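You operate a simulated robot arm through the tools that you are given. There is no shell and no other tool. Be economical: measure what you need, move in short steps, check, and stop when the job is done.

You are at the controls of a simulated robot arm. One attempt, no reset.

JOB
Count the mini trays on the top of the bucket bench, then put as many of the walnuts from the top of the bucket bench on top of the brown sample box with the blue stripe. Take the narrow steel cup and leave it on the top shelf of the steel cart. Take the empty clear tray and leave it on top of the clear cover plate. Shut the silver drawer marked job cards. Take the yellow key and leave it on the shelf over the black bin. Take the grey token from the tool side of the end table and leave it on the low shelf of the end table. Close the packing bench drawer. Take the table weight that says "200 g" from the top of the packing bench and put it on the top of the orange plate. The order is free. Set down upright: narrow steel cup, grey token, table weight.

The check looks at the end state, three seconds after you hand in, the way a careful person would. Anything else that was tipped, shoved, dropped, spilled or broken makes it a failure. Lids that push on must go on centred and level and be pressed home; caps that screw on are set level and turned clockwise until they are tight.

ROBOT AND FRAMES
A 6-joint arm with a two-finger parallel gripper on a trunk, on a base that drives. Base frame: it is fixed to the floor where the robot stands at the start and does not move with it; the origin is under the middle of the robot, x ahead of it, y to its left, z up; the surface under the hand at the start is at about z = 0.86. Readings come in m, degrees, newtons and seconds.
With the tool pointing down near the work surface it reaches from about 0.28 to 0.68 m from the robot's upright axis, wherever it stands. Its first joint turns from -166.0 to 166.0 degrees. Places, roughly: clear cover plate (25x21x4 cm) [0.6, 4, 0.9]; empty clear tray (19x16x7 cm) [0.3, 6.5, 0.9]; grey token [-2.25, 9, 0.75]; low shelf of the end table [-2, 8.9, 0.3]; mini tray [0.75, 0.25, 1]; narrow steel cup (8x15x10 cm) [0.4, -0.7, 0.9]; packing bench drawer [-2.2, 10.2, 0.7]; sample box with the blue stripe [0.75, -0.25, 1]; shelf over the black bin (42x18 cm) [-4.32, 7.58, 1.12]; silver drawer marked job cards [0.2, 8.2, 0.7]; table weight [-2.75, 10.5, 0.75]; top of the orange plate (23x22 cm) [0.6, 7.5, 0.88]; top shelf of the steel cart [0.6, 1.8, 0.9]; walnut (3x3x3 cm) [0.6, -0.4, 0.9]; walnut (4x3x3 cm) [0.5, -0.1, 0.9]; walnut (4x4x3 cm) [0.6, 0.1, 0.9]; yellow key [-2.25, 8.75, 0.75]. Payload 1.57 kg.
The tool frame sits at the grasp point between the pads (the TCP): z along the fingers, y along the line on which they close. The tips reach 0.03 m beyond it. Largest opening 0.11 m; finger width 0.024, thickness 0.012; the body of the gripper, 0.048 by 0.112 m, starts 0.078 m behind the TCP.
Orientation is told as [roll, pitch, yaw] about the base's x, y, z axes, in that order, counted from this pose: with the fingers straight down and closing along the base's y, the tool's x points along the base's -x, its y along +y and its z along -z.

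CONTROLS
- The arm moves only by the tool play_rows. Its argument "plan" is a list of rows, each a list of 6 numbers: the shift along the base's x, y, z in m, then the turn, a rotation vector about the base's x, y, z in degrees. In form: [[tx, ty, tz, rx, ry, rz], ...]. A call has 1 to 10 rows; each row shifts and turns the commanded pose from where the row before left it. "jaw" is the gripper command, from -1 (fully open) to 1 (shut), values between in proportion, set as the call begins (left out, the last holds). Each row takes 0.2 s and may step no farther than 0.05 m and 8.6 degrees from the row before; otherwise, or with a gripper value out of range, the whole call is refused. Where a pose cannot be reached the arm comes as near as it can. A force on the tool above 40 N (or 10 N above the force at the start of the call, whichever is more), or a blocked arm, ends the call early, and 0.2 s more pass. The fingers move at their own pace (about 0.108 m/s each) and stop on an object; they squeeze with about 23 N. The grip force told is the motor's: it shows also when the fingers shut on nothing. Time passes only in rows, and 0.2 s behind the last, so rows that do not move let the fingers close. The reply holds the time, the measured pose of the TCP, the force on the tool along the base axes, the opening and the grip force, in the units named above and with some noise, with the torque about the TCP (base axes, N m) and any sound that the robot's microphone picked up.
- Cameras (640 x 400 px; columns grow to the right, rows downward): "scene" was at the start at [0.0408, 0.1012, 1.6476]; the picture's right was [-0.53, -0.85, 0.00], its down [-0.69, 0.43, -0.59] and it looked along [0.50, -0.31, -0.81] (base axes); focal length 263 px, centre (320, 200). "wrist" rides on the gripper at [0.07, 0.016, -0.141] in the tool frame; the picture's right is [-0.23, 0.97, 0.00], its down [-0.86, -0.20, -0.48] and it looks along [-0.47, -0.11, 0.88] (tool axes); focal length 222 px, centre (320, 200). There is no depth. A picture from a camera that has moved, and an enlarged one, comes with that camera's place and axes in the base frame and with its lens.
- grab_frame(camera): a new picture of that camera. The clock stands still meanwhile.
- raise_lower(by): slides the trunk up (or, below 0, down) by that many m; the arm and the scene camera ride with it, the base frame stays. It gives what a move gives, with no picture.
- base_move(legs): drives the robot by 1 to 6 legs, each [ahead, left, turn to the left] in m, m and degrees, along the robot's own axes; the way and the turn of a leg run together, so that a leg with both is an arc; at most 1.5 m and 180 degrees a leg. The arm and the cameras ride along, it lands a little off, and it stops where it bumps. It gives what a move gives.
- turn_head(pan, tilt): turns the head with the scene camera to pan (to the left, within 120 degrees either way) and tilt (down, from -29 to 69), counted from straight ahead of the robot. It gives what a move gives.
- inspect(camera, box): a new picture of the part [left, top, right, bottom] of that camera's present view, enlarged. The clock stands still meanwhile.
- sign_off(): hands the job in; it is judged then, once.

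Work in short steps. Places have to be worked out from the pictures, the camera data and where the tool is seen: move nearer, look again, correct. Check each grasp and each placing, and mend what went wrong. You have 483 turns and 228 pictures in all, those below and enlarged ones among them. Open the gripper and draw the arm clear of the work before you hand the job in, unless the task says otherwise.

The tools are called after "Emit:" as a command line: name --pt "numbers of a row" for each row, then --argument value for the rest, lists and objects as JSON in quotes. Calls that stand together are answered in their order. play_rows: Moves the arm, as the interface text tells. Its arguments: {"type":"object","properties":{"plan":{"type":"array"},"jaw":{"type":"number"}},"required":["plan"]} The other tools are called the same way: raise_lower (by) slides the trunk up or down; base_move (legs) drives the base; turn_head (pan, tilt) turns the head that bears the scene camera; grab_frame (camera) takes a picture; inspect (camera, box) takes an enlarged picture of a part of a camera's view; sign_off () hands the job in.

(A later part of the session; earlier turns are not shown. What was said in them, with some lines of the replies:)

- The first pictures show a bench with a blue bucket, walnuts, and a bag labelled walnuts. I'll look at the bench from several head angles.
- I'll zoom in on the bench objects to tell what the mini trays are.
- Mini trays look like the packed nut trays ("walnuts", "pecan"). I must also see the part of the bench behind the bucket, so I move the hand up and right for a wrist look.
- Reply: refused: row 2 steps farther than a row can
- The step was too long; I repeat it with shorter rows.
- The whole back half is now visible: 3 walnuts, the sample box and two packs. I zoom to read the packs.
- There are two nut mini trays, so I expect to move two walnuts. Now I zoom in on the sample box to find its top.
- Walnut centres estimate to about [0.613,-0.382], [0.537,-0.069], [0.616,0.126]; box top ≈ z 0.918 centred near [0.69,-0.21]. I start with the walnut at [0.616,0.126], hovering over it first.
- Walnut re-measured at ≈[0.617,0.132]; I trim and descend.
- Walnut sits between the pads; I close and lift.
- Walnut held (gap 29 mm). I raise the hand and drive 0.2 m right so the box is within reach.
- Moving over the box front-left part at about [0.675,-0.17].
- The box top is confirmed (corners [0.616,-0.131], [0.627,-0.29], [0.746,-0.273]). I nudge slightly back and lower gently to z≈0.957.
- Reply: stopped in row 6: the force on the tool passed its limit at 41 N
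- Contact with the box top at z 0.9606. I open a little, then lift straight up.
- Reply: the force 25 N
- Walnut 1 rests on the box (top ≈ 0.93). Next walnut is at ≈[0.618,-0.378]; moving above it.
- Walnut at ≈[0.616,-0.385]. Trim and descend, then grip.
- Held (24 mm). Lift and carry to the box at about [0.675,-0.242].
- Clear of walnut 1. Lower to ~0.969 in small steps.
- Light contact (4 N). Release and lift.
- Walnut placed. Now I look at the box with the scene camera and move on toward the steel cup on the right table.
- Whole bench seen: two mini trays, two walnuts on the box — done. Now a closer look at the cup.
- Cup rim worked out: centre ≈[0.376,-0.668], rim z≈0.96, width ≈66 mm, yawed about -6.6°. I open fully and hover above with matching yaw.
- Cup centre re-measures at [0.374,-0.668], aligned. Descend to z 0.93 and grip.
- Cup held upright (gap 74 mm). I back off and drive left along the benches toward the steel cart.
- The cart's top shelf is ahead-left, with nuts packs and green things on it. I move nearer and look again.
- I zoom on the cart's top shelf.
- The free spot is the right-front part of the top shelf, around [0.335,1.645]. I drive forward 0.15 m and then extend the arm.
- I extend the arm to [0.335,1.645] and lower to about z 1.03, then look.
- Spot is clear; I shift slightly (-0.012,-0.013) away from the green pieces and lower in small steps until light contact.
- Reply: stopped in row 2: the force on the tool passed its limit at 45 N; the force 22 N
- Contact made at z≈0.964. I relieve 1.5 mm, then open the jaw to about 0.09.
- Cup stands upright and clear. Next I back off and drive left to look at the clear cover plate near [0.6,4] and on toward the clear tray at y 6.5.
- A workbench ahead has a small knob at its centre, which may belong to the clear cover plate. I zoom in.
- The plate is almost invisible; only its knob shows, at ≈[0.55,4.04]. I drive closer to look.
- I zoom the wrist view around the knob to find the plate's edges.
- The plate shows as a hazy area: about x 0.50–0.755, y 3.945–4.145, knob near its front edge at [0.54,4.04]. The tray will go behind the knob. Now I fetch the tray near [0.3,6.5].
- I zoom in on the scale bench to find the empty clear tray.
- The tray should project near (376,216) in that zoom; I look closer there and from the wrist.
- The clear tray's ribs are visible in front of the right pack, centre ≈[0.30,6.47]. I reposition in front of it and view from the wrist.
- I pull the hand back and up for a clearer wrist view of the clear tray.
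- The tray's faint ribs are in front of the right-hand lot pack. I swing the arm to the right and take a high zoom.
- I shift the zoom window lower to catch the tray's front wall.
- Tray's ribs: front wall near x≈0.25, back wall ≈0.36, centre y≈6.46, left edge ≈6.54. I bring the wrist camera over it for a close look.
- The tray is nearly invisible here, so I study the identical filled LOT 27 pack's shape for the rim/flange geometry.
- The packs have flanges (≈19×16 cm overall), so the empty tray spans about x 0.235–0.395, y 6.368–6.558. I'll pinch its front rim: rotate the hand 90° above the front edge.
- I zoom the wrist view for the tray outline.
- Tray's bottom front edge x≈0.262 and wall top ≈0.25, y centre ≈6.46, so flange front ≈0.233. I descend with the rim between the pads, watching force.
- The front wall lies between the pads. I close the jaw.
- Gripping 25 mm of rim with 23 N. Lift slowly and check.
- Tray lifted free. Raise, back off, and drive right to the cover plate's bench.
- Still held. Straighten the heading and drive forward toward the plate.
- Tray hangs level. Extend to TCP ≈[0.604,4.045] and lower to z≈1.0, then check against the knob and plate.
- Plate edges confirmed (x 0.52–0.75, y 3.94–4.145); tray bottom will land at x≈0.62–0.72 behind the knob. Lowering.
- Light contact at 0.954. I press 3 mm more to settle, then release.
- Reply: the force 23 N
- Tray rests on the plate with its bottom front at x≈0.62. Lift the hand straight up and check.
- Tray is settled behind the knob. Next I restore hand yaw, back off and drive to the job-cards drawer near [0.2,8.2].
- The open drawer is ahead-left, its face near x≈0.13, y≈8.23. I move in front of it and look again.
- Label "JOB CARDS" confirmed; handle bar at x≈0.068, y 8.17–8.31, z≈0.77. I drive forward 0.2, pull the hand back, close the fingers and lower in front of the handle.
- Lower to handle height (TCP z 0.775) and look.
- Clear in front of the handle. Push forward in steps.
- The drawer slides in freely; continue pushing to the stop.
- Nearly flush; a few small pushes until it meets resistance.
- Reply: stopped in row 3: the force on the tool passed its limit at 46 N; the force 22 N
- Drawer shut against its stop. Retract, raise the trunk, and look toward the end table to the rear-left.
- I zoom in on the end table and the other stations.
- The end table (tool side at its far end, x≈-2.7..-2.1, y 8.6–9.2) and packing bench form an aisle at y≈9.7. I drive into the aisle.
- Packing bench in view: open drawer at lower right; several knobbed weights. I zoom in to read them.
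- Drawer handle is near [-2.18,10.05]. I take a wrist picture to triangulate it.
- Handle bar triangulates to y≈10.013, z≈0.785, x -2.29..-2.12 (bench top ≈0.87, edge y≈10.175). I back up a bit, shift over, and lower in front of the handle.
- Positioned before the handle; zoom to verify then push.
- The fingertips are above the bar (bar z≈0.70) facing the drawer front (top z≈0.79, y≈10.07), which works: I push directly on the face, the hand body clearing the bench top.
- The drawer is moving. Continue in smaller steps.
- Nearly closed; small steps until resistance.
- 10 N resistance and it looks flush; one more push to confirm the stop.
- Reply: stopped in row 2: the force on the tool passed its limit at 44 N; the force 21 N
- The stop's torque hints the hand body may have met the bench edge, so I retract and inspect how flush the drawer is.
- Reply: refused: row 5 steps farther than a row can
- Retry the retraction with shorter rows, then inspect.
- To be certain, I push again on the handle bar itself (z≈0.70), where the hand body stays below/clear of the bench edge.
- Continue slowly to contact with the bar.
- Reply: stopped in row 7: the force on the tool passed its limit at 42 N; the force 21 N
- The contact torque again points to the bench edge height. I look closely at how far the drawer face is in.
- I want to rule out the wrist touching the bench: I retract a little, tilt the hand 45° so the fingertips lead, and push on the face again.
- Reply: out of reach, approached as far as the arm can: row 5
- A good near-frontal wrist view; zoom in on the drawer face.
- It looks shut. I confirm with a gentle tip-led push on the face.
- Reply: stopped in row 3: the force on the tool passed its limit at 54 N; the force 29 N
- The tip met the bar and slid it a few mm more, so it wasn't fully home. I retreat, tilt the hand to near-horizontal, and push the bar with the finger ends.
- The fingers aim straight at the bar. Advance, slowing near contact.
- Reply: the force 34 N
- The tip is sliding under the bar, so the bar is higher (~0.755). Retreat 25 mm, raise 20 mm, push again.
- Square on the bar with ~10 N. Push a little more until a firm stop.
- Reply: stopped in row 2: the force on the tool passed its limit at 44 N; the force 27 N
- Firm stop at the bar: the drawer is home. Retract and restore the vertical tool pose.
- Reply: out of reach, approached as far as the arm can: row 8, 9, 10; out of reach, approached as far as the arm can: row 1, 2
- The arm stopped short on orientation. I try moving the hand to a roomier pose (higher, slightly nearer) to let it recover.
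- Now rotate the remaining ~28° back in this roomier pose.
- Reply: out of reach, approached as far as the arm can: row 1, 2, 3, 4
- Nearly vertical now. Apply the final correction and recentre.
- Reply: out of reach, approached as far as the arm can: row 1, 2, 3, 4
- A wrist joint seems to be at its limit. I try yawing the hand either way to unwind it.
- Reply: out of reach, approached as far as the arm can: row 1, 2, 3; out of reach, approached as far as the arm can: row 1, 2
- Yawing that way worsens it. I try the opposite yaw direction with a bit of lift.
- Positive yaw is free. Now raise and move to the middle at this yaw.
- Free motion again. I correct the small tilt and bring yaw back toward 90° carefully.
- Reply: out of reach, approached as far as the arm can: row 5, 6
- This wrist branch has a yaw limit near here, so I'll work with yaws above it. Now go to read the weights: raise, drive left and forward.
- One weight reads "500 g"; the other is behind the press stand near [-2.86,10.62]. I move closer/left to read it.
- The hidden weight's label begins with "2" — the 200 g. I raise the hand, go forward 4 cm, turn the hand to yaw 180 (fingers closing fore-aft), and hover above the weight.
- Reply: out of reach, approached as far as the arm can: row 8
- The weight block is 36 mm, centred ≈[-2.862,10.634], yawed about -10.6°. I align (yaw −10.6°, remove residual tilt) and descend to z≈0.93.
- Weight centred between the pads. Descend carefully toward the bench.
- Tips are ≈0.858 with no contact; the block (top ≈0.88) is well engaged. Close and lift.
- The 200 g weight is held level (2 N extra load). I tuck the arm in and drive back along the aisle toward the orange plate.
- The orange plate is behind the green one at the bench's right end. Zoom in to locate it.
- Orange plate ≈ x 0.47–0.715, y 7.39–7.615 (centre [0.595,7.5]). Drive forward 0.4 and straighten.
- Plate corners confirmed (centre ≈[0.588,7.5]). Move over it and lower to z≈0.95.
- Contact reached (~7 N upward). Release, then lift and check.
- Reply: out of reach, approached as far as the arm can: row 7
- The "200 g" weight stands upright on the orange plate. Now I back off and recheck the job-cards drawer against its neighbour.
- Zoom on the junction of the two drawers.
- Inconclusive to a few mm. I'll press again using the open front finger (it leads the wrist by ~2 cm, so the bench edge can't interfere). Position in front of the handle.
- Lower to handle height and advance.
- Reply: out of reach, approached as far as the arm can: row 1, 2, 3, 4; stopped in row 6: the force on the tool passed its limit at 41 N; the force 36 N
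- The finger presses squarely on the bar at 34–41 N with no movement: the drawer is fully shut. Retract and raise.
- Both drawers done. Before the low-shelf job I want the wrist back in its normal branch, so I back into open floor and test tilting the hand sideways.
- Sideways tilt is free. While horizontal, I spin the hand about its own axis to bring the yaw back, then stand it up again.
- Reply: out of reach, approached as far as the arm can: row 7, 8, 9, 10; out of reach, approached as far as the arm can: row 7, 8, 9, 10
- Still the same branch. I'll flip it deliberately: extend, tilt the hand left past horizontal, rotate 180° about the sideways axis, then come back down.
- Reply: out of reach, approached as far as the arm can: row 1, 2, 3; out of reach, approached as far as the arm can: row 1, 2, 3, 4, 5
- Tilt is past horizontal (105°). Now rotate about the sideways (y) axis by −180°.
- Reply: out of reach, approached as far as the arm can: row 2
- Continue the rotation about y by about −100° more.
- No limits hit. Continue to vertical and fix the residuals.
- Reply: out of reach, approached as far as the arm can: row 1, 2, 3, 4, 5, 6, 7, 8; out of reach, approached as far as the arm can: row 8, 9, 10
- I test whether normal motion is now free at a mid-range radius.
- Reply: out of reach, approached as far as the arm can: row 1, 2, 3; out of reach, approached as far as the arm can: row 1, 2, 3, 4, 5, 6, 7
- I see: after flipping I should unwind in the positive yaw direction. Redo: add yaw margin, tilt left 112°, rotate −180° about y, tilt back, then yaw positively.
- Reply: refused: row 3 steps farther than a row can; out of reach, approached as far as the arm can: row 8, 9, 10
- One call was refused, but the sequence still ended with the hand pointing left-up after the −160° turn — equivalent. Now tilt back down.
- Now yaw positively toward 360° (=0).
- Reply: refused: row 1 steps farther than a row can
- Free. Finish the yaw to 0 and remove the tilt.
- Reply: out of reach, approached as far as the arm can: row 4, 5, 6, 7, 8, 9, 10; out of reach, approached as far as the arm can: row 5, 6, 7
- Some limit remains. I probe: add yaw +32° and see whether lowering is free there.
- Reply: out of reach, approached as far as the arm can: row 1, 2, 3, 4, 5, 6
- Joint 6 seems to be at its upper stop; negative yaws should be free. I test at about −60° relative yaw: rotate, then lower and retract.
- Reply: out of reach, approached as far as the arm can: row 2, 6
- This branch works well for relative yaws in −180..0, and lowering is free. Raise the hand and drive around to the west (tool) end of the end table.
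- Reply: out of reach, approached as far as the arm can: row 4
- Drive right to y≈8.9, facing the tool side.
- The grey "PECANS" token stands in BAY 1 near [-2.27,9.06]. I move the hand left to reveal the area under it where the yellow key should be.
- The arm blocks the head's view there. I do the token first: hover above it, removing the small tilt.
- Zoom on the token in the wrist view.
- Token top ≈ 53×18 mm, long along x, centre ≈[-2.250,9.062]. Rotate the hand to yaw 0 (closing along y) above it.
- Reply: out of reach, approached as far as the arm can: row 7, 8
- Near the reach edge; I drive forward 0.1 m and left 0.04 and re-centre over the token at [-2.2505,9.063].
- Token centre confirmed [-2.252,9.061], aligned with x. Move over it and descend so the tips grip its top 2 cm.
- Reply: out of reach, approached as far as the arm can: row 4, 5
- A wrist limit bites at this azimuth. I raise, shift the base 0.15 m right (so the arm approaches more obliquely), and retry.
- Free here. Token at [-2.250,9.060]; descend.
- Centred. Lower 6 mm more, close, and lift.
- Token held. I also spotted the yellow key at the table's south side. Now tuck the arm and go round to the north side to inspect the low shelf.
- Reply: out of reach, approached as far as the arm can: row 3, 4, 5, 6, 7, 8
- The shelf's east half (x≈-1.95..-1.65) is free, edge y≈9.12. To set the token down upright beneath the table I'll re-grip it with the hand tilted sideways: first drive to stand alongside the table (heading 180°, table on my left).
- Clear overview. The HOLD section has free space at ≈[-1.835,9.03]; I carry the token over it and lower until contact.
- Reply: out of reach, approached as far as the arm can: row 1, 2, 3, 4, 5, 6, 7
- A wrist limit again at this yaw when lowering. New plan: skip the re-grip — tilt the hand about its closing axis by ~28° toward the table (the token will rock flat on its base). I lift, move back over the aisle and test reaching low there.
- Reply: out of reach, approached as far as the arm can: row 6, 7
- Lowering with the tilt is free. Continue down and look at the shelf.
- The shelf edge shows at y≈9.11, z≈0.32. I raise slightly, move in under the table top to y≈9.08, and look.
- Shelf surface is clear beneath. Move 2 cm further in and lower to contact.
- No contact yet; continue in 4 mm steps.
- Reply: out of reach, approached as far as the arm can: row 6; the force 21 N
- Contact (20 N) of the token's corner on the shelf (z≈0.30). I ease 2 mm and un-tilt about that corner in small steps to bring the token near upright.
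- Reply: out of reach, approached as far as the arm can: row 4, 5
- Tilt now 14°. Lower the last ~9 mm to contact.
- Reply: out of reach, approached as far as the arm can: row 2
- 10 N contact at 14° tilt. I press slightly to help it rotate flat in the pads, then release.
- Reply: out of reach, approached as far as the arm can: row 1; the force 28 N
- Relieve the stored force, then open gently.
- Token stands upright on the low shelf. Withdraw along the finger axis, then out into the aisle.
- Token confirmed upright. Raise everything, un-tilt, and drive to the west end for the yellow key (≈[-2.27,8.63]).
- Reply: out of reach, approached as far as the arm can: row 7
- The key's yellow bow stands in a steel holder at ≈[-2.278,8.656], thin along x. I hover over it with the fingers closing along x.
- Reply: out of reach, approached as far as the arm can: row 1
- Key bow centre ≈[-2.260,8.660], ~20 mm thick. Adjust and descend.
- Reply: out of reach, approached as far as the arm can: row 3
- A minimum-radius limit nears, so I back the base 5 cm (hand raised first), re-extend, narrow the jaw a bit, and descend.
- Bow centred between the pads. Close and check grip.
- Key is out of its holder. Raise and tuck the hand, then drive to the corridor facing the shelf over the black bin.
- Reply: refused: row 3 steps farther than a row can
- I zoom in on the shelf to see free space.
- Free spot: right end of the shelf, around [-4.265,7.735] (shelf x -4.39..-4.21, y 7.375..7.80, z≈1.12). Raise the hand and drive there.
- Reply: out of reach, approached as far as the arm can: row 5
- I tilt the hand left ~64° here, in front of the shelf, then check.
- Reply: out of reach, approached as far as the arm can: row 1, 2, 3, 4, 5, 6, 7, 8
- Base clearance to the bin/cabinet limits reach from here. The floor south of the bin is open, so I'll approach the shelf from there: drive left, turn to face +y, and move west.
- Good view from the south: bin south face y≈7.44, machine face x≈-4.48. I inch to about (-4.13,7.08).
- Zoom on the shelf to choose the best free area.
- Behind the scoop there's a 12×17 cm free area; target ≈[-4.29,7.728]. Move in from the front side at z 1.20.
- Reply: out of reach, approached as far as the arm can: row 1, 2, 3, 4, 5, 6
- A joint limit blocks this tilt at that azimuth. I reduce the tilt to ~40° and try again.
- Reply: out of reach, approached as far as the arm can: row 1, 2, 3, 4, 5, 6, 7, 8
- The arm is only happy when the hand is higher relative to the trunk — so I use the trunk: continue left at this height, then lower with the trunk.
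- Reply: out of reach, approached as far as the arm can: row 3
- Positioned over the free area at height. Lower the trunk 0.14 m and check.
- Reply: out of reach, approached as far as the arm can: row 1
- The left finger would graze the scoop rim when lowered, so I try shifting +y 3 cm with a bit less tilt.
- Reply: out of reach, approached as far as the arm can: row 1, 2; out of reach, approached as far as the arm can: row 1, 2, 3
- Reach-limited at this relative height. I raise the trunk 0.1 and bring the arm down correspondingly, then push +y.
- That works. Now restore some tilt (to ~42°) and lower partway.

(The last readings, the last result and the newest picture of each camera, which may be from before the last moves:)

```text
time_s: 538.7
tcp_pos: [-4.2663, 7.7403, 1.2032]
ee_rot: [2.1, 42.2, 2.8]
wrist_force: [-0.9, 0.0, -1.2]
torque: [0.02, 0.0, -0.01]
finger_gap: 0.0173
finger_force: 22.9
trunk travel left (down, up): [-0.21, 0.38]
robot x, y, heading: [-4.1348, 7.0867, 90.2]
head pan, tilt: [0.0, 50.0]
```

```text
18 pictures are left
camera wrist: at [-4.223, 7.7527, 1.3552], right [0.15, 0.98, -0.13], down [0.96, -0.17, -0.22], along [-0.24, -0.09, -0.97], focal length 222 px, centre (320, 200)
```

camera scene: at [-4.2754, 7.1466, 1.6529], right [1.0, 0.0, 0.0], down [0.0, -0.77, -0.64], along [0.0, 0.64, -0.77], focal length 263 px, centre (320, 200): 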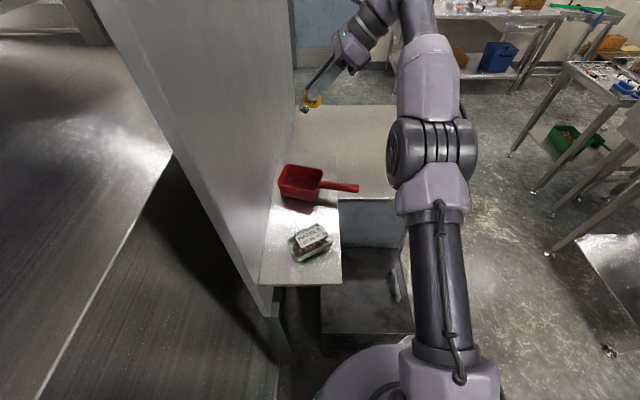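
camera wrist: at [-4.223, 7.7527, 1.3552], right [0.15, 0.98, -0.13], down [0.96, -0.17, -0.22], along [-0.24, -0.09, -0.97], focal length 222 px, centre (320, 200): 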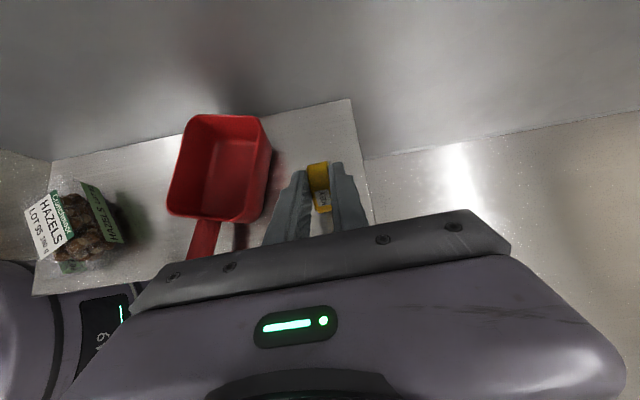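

Clear of the scoop and inside the shelf end. Shift 1.5 cm toward the wall and lower to contact.

Emit:
play_rows --pt "-0.015 0 0 0 0 0" --pt "0 0 -0.02 0 0 0" --pt "0 0 -0.01 0 0 0" --pt "0 0 -0.006 0 0 0" --pt "0 0 -0.004 0 0 0" --pt "0 0 -0.004 0 0 0" --pt "0 0 -0.004 0 0 0"

```text
time_s: 540.3
tcp_pos: [-4.2796, 7.7399, 1.1544]
ee_rot: [2.2, 42.1, 2.8]
wrist_force: [5.1, -3.3, 17.2]
torque: [-0.35, 0.42, 0.21]
finger_gap: 0.0178
finger_force: 22.8
trunk travel left (down, up): [-0.21, 0.38]
robot x, y, heading: [-4.1332, 7.0887, 90.0]
head pan, tilt: [0.0, 50.0]
```

Contact. Ease 2 mm and lean the key further over (+16°) pivoting about its tip before release.

Emit:
play_rows --pt "0 0 0.003 0 0 0" --pt "0.0045 0 -0.004 0 8 0" --pt "0.0045 0 -0.005 0 8 0" --pt "0 0 0 0 0 0"

Emit:
inspect --camera "wrist" --box '[180, 80, 420, 240]'

```text
time_s: 541.3
tcp_pos: [-4.2724, 7.7406, 1.1475]
ee_rot: [3.7, 58.3, 3.9]
wrist_force: [-0.5, 0.3, 0.8]
torque: [-0.05, 0.01, -0.01]
finger_gap: 0.0175
finger_force: 22.9
trunk travel left (down, up): [-0.21, 0.38]
robot x, y, heading: [-4.1336, 7.0889, 89.9]
head pan, tilt: [0.0, 50.0]
```

```text
2.50 times, centred on (300, 160) of wrist
camera zoom: at [-4.1891, 7.7537, 1.2823], right [0.11, 0.98, -0.16], down [0.86, -0.17, -0.48], along [-0.5, -0.09, -0.86], focal length 555 px, centre (370, 300)
```

zoom: 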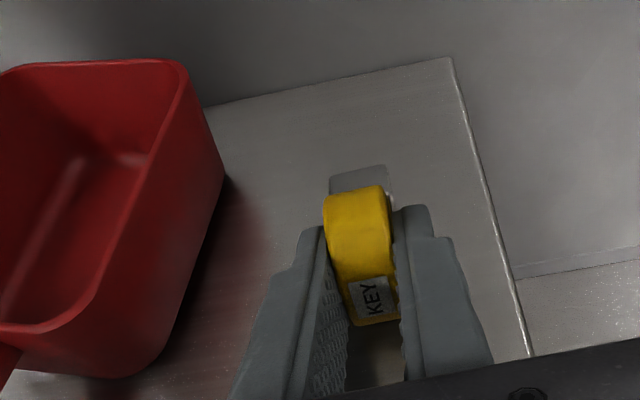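

Key is close to the shelf surface with room on all sides. Release gently.

Emit:
play_rows --pt "0 0 -0.002 0 0 0" --pt "0 0 0 0 0 0"

Emit:
play_rows --pt "0 0 0 0 0 0" --pt "0 0 0 0 0 0" --pt "0 0 0 0 0 0" --jaw 0.4

Emit:
inspect --camera "wrist" --box '[180, 80, 420, 240]'

```text
time_s: 541.9
tcp_pos: [-4.2726, 7.7405, 1.1484]
ee_rot: [3.8, 58.1, 4.0]
wrist_force: [-0.2, -0.3, 8.4]
torque: [-0.08, 0.22, -0.01]
finger_gap: 0.0173
finger_force: 22.8
trunk travel left (down, up): [-0.21, 0.38]
robot x, y, heading: [-4.1354, 7.0904, 90.1]
head pan, tilt: [0.0, 50.0]
```

```text
time_s: 542.7
tcp_pos: [-4.2728, 7.7417, 1.1468]
ee_rot: [3.6, 58.1, 3.9]
wrist_force: [-0.3, 0.4, 0.0]
torque: [0.02, 0.01, -0.04]
finger_gap: 0.0328
finger_force: 0.1
trunk travel left (down, up): [-0.21, 0.38]
robot x, y, heading: [-4.1333, 7.0899, 89.7]
head pan, tilt: [0.0, 50.0]
```

```text
2.50 times, centred on (300, 160) of wrist
camera zoom: at [-4.1893, 7.7542, 1.2811], right [0.11, 0.98, -0.16], down [0.86, -0.17, -0.48], along [-0.5, -0.09, -0.86], focal length 555 px, centre (370, 300)
```

zoom: 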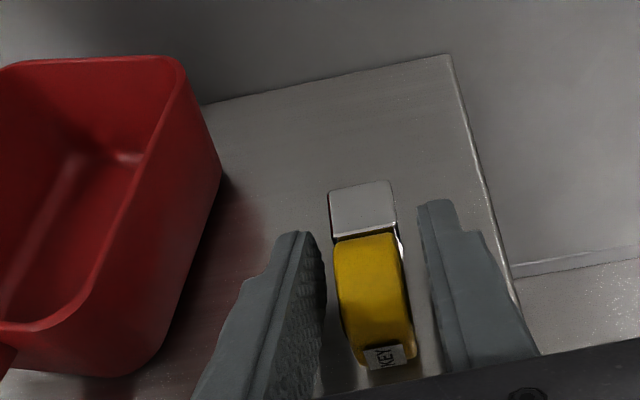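

The key lies on the shelf. Withdraw along the finger axis and check.

Emit:
play_rows --pt "0.017 0 0.011 0 0 0" --pt "0.034 0 0.021 0 0 0" --pt "0.034 0 0.021 0 0 0" --pt "0.034 0 0.021 0 0 0" --pt "0.03 0 0.03 0 0 0" --pt "0.03 0 0.03 0 0 0" --pt "0 0 0 0 0 0"

Emit:
inspect --camera "scene" --box '[240, 130, 400, 260]'

Emit:
grab_frame --camera "wrist"

```text
time_s: 544.3
tcp_pos: [-4.0967, 7.7122, 1.2603]
ee_rot: [3.6, 58.0, 4.0]
wrist_force: [0.0, 0.2, 0.6]
torque: [-0.01, -0.03, -0.02]
finger_gap: 0.033
finger_force: 0.1
out of reach, approached as far as the arm can: row 5, 6
trunk travel left (down, up): [-0.21, 0.38]
robot x, y, heading: [-4.1353, 7.0855, 89.7]
head pan, tilt: [0.0, 50.0]
```

```text
3.08 times, centred on (320, 195) of scene
camera zoom: at [-4.2758, 7.1468, 1.6129], right [1.0, 0.0, 0.0], down [0.0, -0.77, -0.64], along [0.0, 0.64, -0.77], focal length 808 px, centre (320, 215)
```

zoom: 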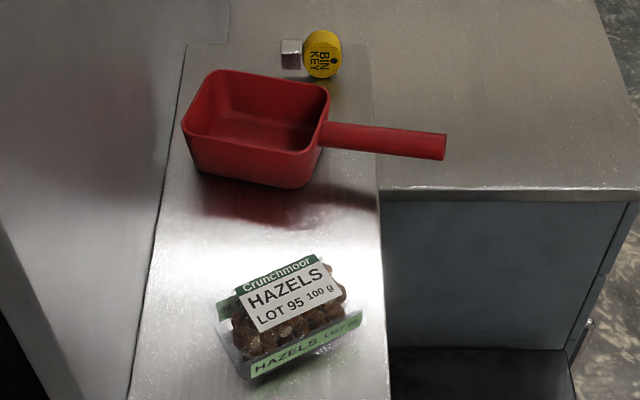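

```text
14 pictures are left
camera wrist: at [-4.0141, 7.726, 1.3953], right [0.1, 0.98, -0.16], down [0.86, -0.17, -0.48], along [-0.5, -0.09, -0.86], focal length 222 px, centre (320, 200)
```

wrist: 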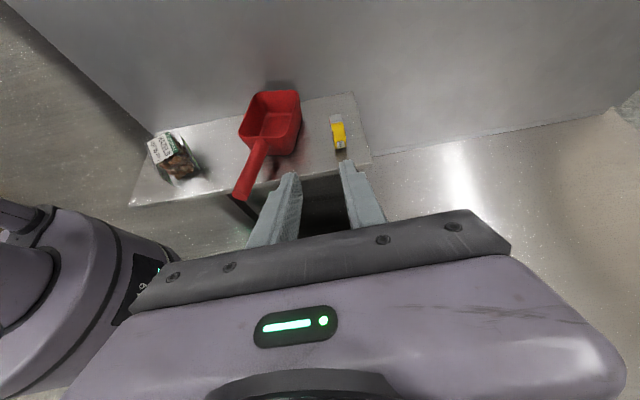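

The key is on the shelf. Before handing in I want to re-verify the tray count (the two packs' type) with a close look. Straighten the arm, raise it, and drive back toward the bucket bench.

Emit:
play_rows --pt "0 0 0.02 0 -8 0" --pt "0 0 0.02 0 -8 0" --pt "0 -0.02 0.02 0 -8 0" --pt "0 -0.03 0.02 0 -8 0" --pt "0 -0.03 0.02 0 -8 0" --pt "0 -0.03 0 0 -8 0" --pt "0 -0.03 0 0 -8 0" --pt "0 0 0 0 0 0" --jaw 0

Emit:
base_move --legs '[[-0.5, 0, 0], [0, -0.85, 0], [1.45, 0, 0], [1.5, 0, 0]]'

```text
time_s: 546.1
tcp_pos: [-4.0946, 7.5627, 1.3451]
ee_rot: [0.3, 2.1, 2.2]
wrist_force: [-1.0, -0.1, -0.1]
torque: [-0.03, -0.02, 0.01]
finger_gap: 0.055
finger_force: 0.0
out of reach, approached as far as the arm can: row 1, 2
trunk travel left (down, up): [-0.21, 0.38]
robot x, y, heading: [-4.1368, 7.0918, 90.2]
head pan, tilt: [0.0, 50.0]
```

```text
time_s: 567.1
tcp_pos: [-3.2472, 10.0422, 1.3452]
ee_rot: [0.4, 2.1, 1.0]
wrist_force: [0.1, 0.0, 0.5]
torque: [-0.04, 0.02, 0.0]
finger_gap: 0.055
finger_force: 0.0
trunk travel left (down, up): [-0.21, 0.38]
robot x, y, heading: [-3.2943, 9.5714, 88.8]
head pan, tilt: [0.0, 50.0]
```

Now east along the aisle, then turn and go south along the benches.

Emit:
base_move --legs '[[0, -1.35, 1], [0, -1.35, 0], [0, 0, -90], [0, -1.4, 0], [0, -1.4, 0]]'

Emit:
base_move --legs '[[0, -1.4, 0], [0, -1.3, 0]]'

```text
time_s: 597.0
tcp_pos: [-0.0183, 6.7667, 1.3459]
ee_rot: [0.4, 2.1, -84.3]
wrist_force: [0.1, 0.1, 0.1]
torque: [0.01, 0.03, 0.01]
finger_gap: 0.055
finger_force: 0.0
trunk travel left (down, up): [-0.21, 0.38]
robot x, y, heading: [-0.4912, 6.7765, 3.6]
head pan, tilt: [0.0, 50.0]
```

```text
time_s: 610.0
tcp_pos: [0.1904, 4.1191, 1.3451]
ee_rot: [0.5, 2.1, -82.8]
wrist_force: [-0.3, -1.1, -0.3]
torque: [0.0, 0.02, -0.01]
finger_gap: 0.0552
finger_force: 0.0
trunk travel left (down, up): [-0.21, 0.38]
robot x, y, heading: [-0.283, 4.1169, 5.3]
head pan, tilt: [0.0, 50.0]
```

Passing the cover-plate bench, I check the clear tray there.

Emit:
inspect --camera "scene" --box '[250, 120, 410, 230]'

Emit:
base_move --legs '[[-0.35, 0, -5.3], [0, -1.4, 0], [0, -1.35, 0]]'

```text
3.64 times, centred on (330, 175) of scene
camera zoom: at [-0.24, 4.2612, 1.6129], right [0.09, -1.0, 0.0], down [-0.76, -0.07, -0.64], along [0.64, 0.06, -0.77], focal length 955 px, centre (284, 291)
```

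zoom: 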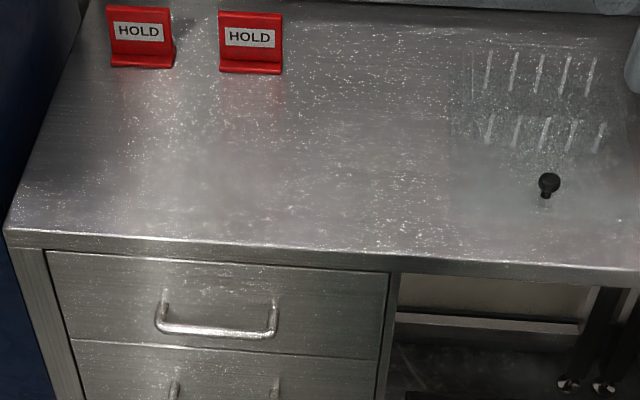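

```text
time_s: 624.8
tcp_pos: [-0.1483, 1.3977, 1.3468]
ee_rot: [0.5, 2.1, -88.0]
wrist_force: [0.0, 0.1, 0.6]
torque: [-0.01, 0.01, 0.03]
finger_gap: 0.0552
finger_force: 0.0
trunk travel left (down, up): [-0.21, 0.38]
robot x, y, heading: [-0.6224, 1.4371, -0.1]
head pan, tilt: [0.0, 50.0]
```

Tray fine. On to the bucket bench.

Emit:
base_move --legs '[[0, -1.1, 0], [0.4, 0, 0]]'

Emit:
turn_head --pan 0 --tilt 45

Emit:
grab_frame --camera "scene"

```text
time_s: 632.4
tcp_pos: [0.2706, 0.3407, 1.3454]
ee_rot: [0.3, 2.0, -86.8]
wrist_force: [0.4, -1.3, -0.7]
torque: [-0.04, -0.01, -0.05]
finger_gap: 0.0549
finger_force: 0.1
trunk travel left (down, up): [-0.21, 0.38]
robot x, y, heading: [-0.2013, 0.3716, 1.2]
head pan, tilt: [0.0, 50.0]
```

```text
time_s: 633.1
tcp_pos: [0.2692, 0.3423, 1.3472]
ee_rot: [0.4, 2.0, -86.8]
wrist_force: [0.7, -0.8, -1.0]
torque: [0.01, 0.01, 0.02]
finger_gap: 0.0549
finger_force: 0.0
trunk travel left (down, up): [-0.21, 0.38]
robot x, y, heading: [-0.2022, 0.3703, 1.2]
head pan, tilt: [0.0, 45.0]
```

```text
12 pictures are left
camera scene: at [-0.1455, 0.5121, 1.6198], right [0.02, -1.0, 0.0], down [-0.71, -0.01, -0.71], along [0.71, 0.01, -0.71], focal length 263 px, centre (320, 200)
```

scene: 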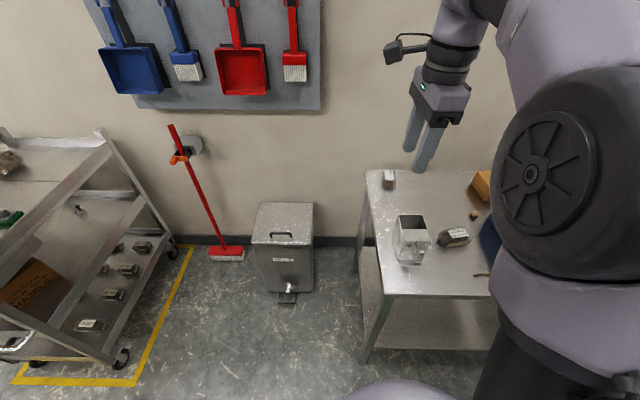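

Emit:
inspect --camera "scene" --box '[370, 160, 500, 280]'

Emit:
inspect --camera "scene" --box '[430, 215, 480, 255]'

Emit:
inspect --camera "scene" --box '[370, 160, 410, 195]'

```text
3.33 times, centred on (435, 220) of scene
camera zoom: at [-0.1455, 0.5121, 1.6198], right [0.02, -1.0, 0.0], down [-0.71, -0.01, -0.71], along [0.71, 0.01, -0.71], focal length 876 px, centre (-63, 133)
```

zoom: 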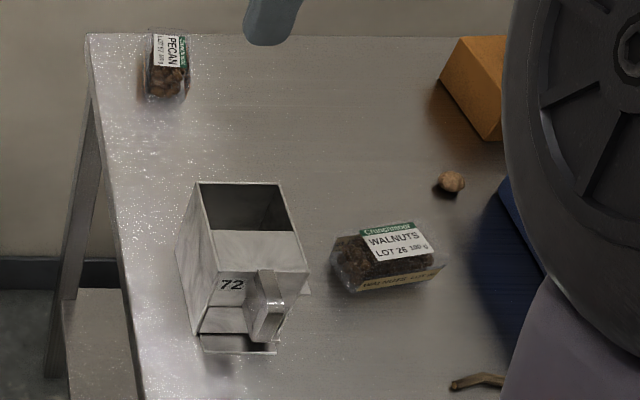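

```text
10.00 times, centred on (455, 235) of scene
camera zoom: at [-0.1455, 0.5121, 1.6198], right [0.02, -1.0, 0.0], down [-0.71, -0.01, -0.71], along [0.71, 0.01, -0.71], focal length 2627 px, centre (-1030, -150)
```

zoom: 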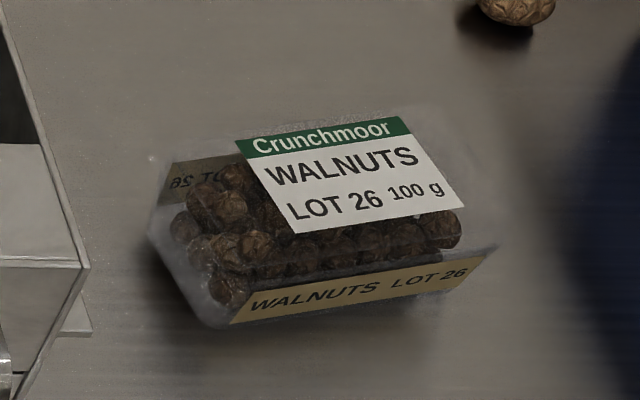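

```text
11.43 times, centred on (390, 178) of scene
camera zoom: at [-0.1455, 0.5121, 1.6198], right [0.02, -1.0, 0.0], down [-0.71, -0.01, -0.71], along [0.71, 0.01, -0.71], focal length 3002 px, centre (-480, 457)
```

zoom: 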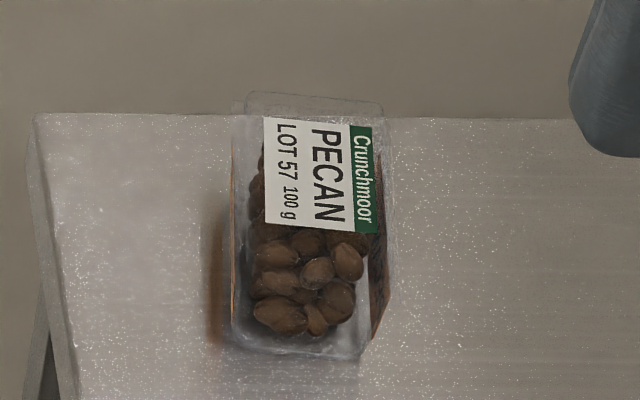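

Both packs are the same kind of mini tray: the count of 2 holds, and two walnuts are on the box. Open the gripper fully, back the robot away, and hand in.

Emit:
play_rows --pt "0 0 0 0 0 0" --pt "0 0 0 0 0 0" --jaw -1

Emit:
base_move --legs '[[-0.4, 0, 0], [0, -0.5, 0]]'

Emit:
turn_head --pan 5 --tilt 35

Emit:
inspect --camera "scene" --box '[180, 120, 420, 280]'

```text
time_s: 633.7
tcp_pos: [0.2688, 0.3415, 1.3467]
ee_rot: [0.4, 2.1, -86.7]
wrist_force: [0.2, 0.5, -1.2]
torque: [0.0, 0.01, -0.02]
finger_gap: 0.1101
finger_force: 0.1
trunk travel left (down, up): [-0.21, 0.38]
robot x, y, heading: [-0.2048, 0.3688, 1.1]
head pan, tilt: [0.0, 45.0]
```

```text
time_s: 638.8
tcp_pos: [-0.1201, -0.1768, 1.3457]
ee_rot: [0.4, 2.2, -86.3]
wrist_force: [0.4, -0.6, 0.3]
torque: [0.03, 0.0, 0.01]
finger_gap: 0.11
finger_force: 0.1
trunk travel left (down, up): [-0.21, 0.38]
robot x, y, heading: [-0.5899, -0.1521, 1.6]
head pan, tilt: [0.0, 45.0]
```

```text
time_s: 639.5
tcp_pos: [-0.1206, -0.1764, 1.3462]
ee_rot: [0.4, 2.1, -86.2]
wrist_force: [0.2, -0.6, -0.1]
torque: [-0.02, 0.01, 0.0]
finger_gap: 0.11
finger_force: 0.0
trunk travel left (down, up): [-0.21, 0.38]
robot x, y, heading: [-0.5948, -0.1504, 1.7]
head pan, tilt: [5.0, 35.0]
```

```text
2.50 times, centred on (300, 200) of scene
camera zoom: at [-0.5303, -0.0015, 1.6346], right [0.11, -0.99, 0.0], down [-0.57, -0.07, -0.82], along [0.81, 0.09, -0.57], focal length 657 px, centre (370, 200)
```

zoom: 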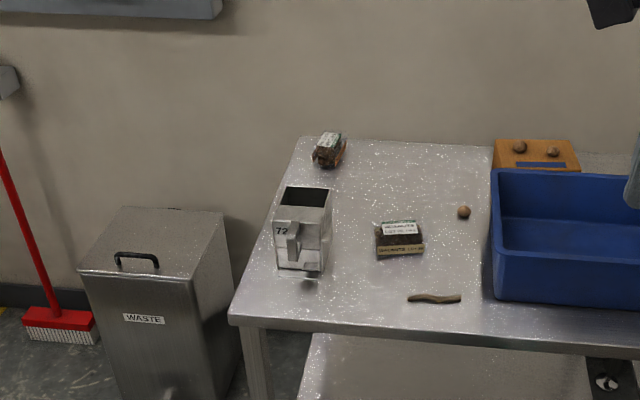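

Two mini trays, two walnuts resting on the sample box, everything settled. Handing in.

Emit:
sign_off

```text
The job is handed in.
```

The job is handed in. I saw every item in place after its move; at the end I looked again only at the walnuts and the clear tray.

- **Walnuts:** I counted 2 mini trays on the bucket bench, so 2 walnuts are on top of the sample box.
- **Narrow steel cup:** it stands upright on the top shelf of the steel cart.
- **Empty clear tray:** it sits on the clear cover plate, just behind the plate's knob.
- **Drawers:** the job cards drawer and the packing bench drawer are both closed, pushed until they would go no further.
- **Yellow key:** it rests on its edge on the shelf over the black bin, next to the red scoop.
- **Grey token:** it stands upright on the low shelf of the end table.
- **200 g weight:** it stands upright on the orange plate.
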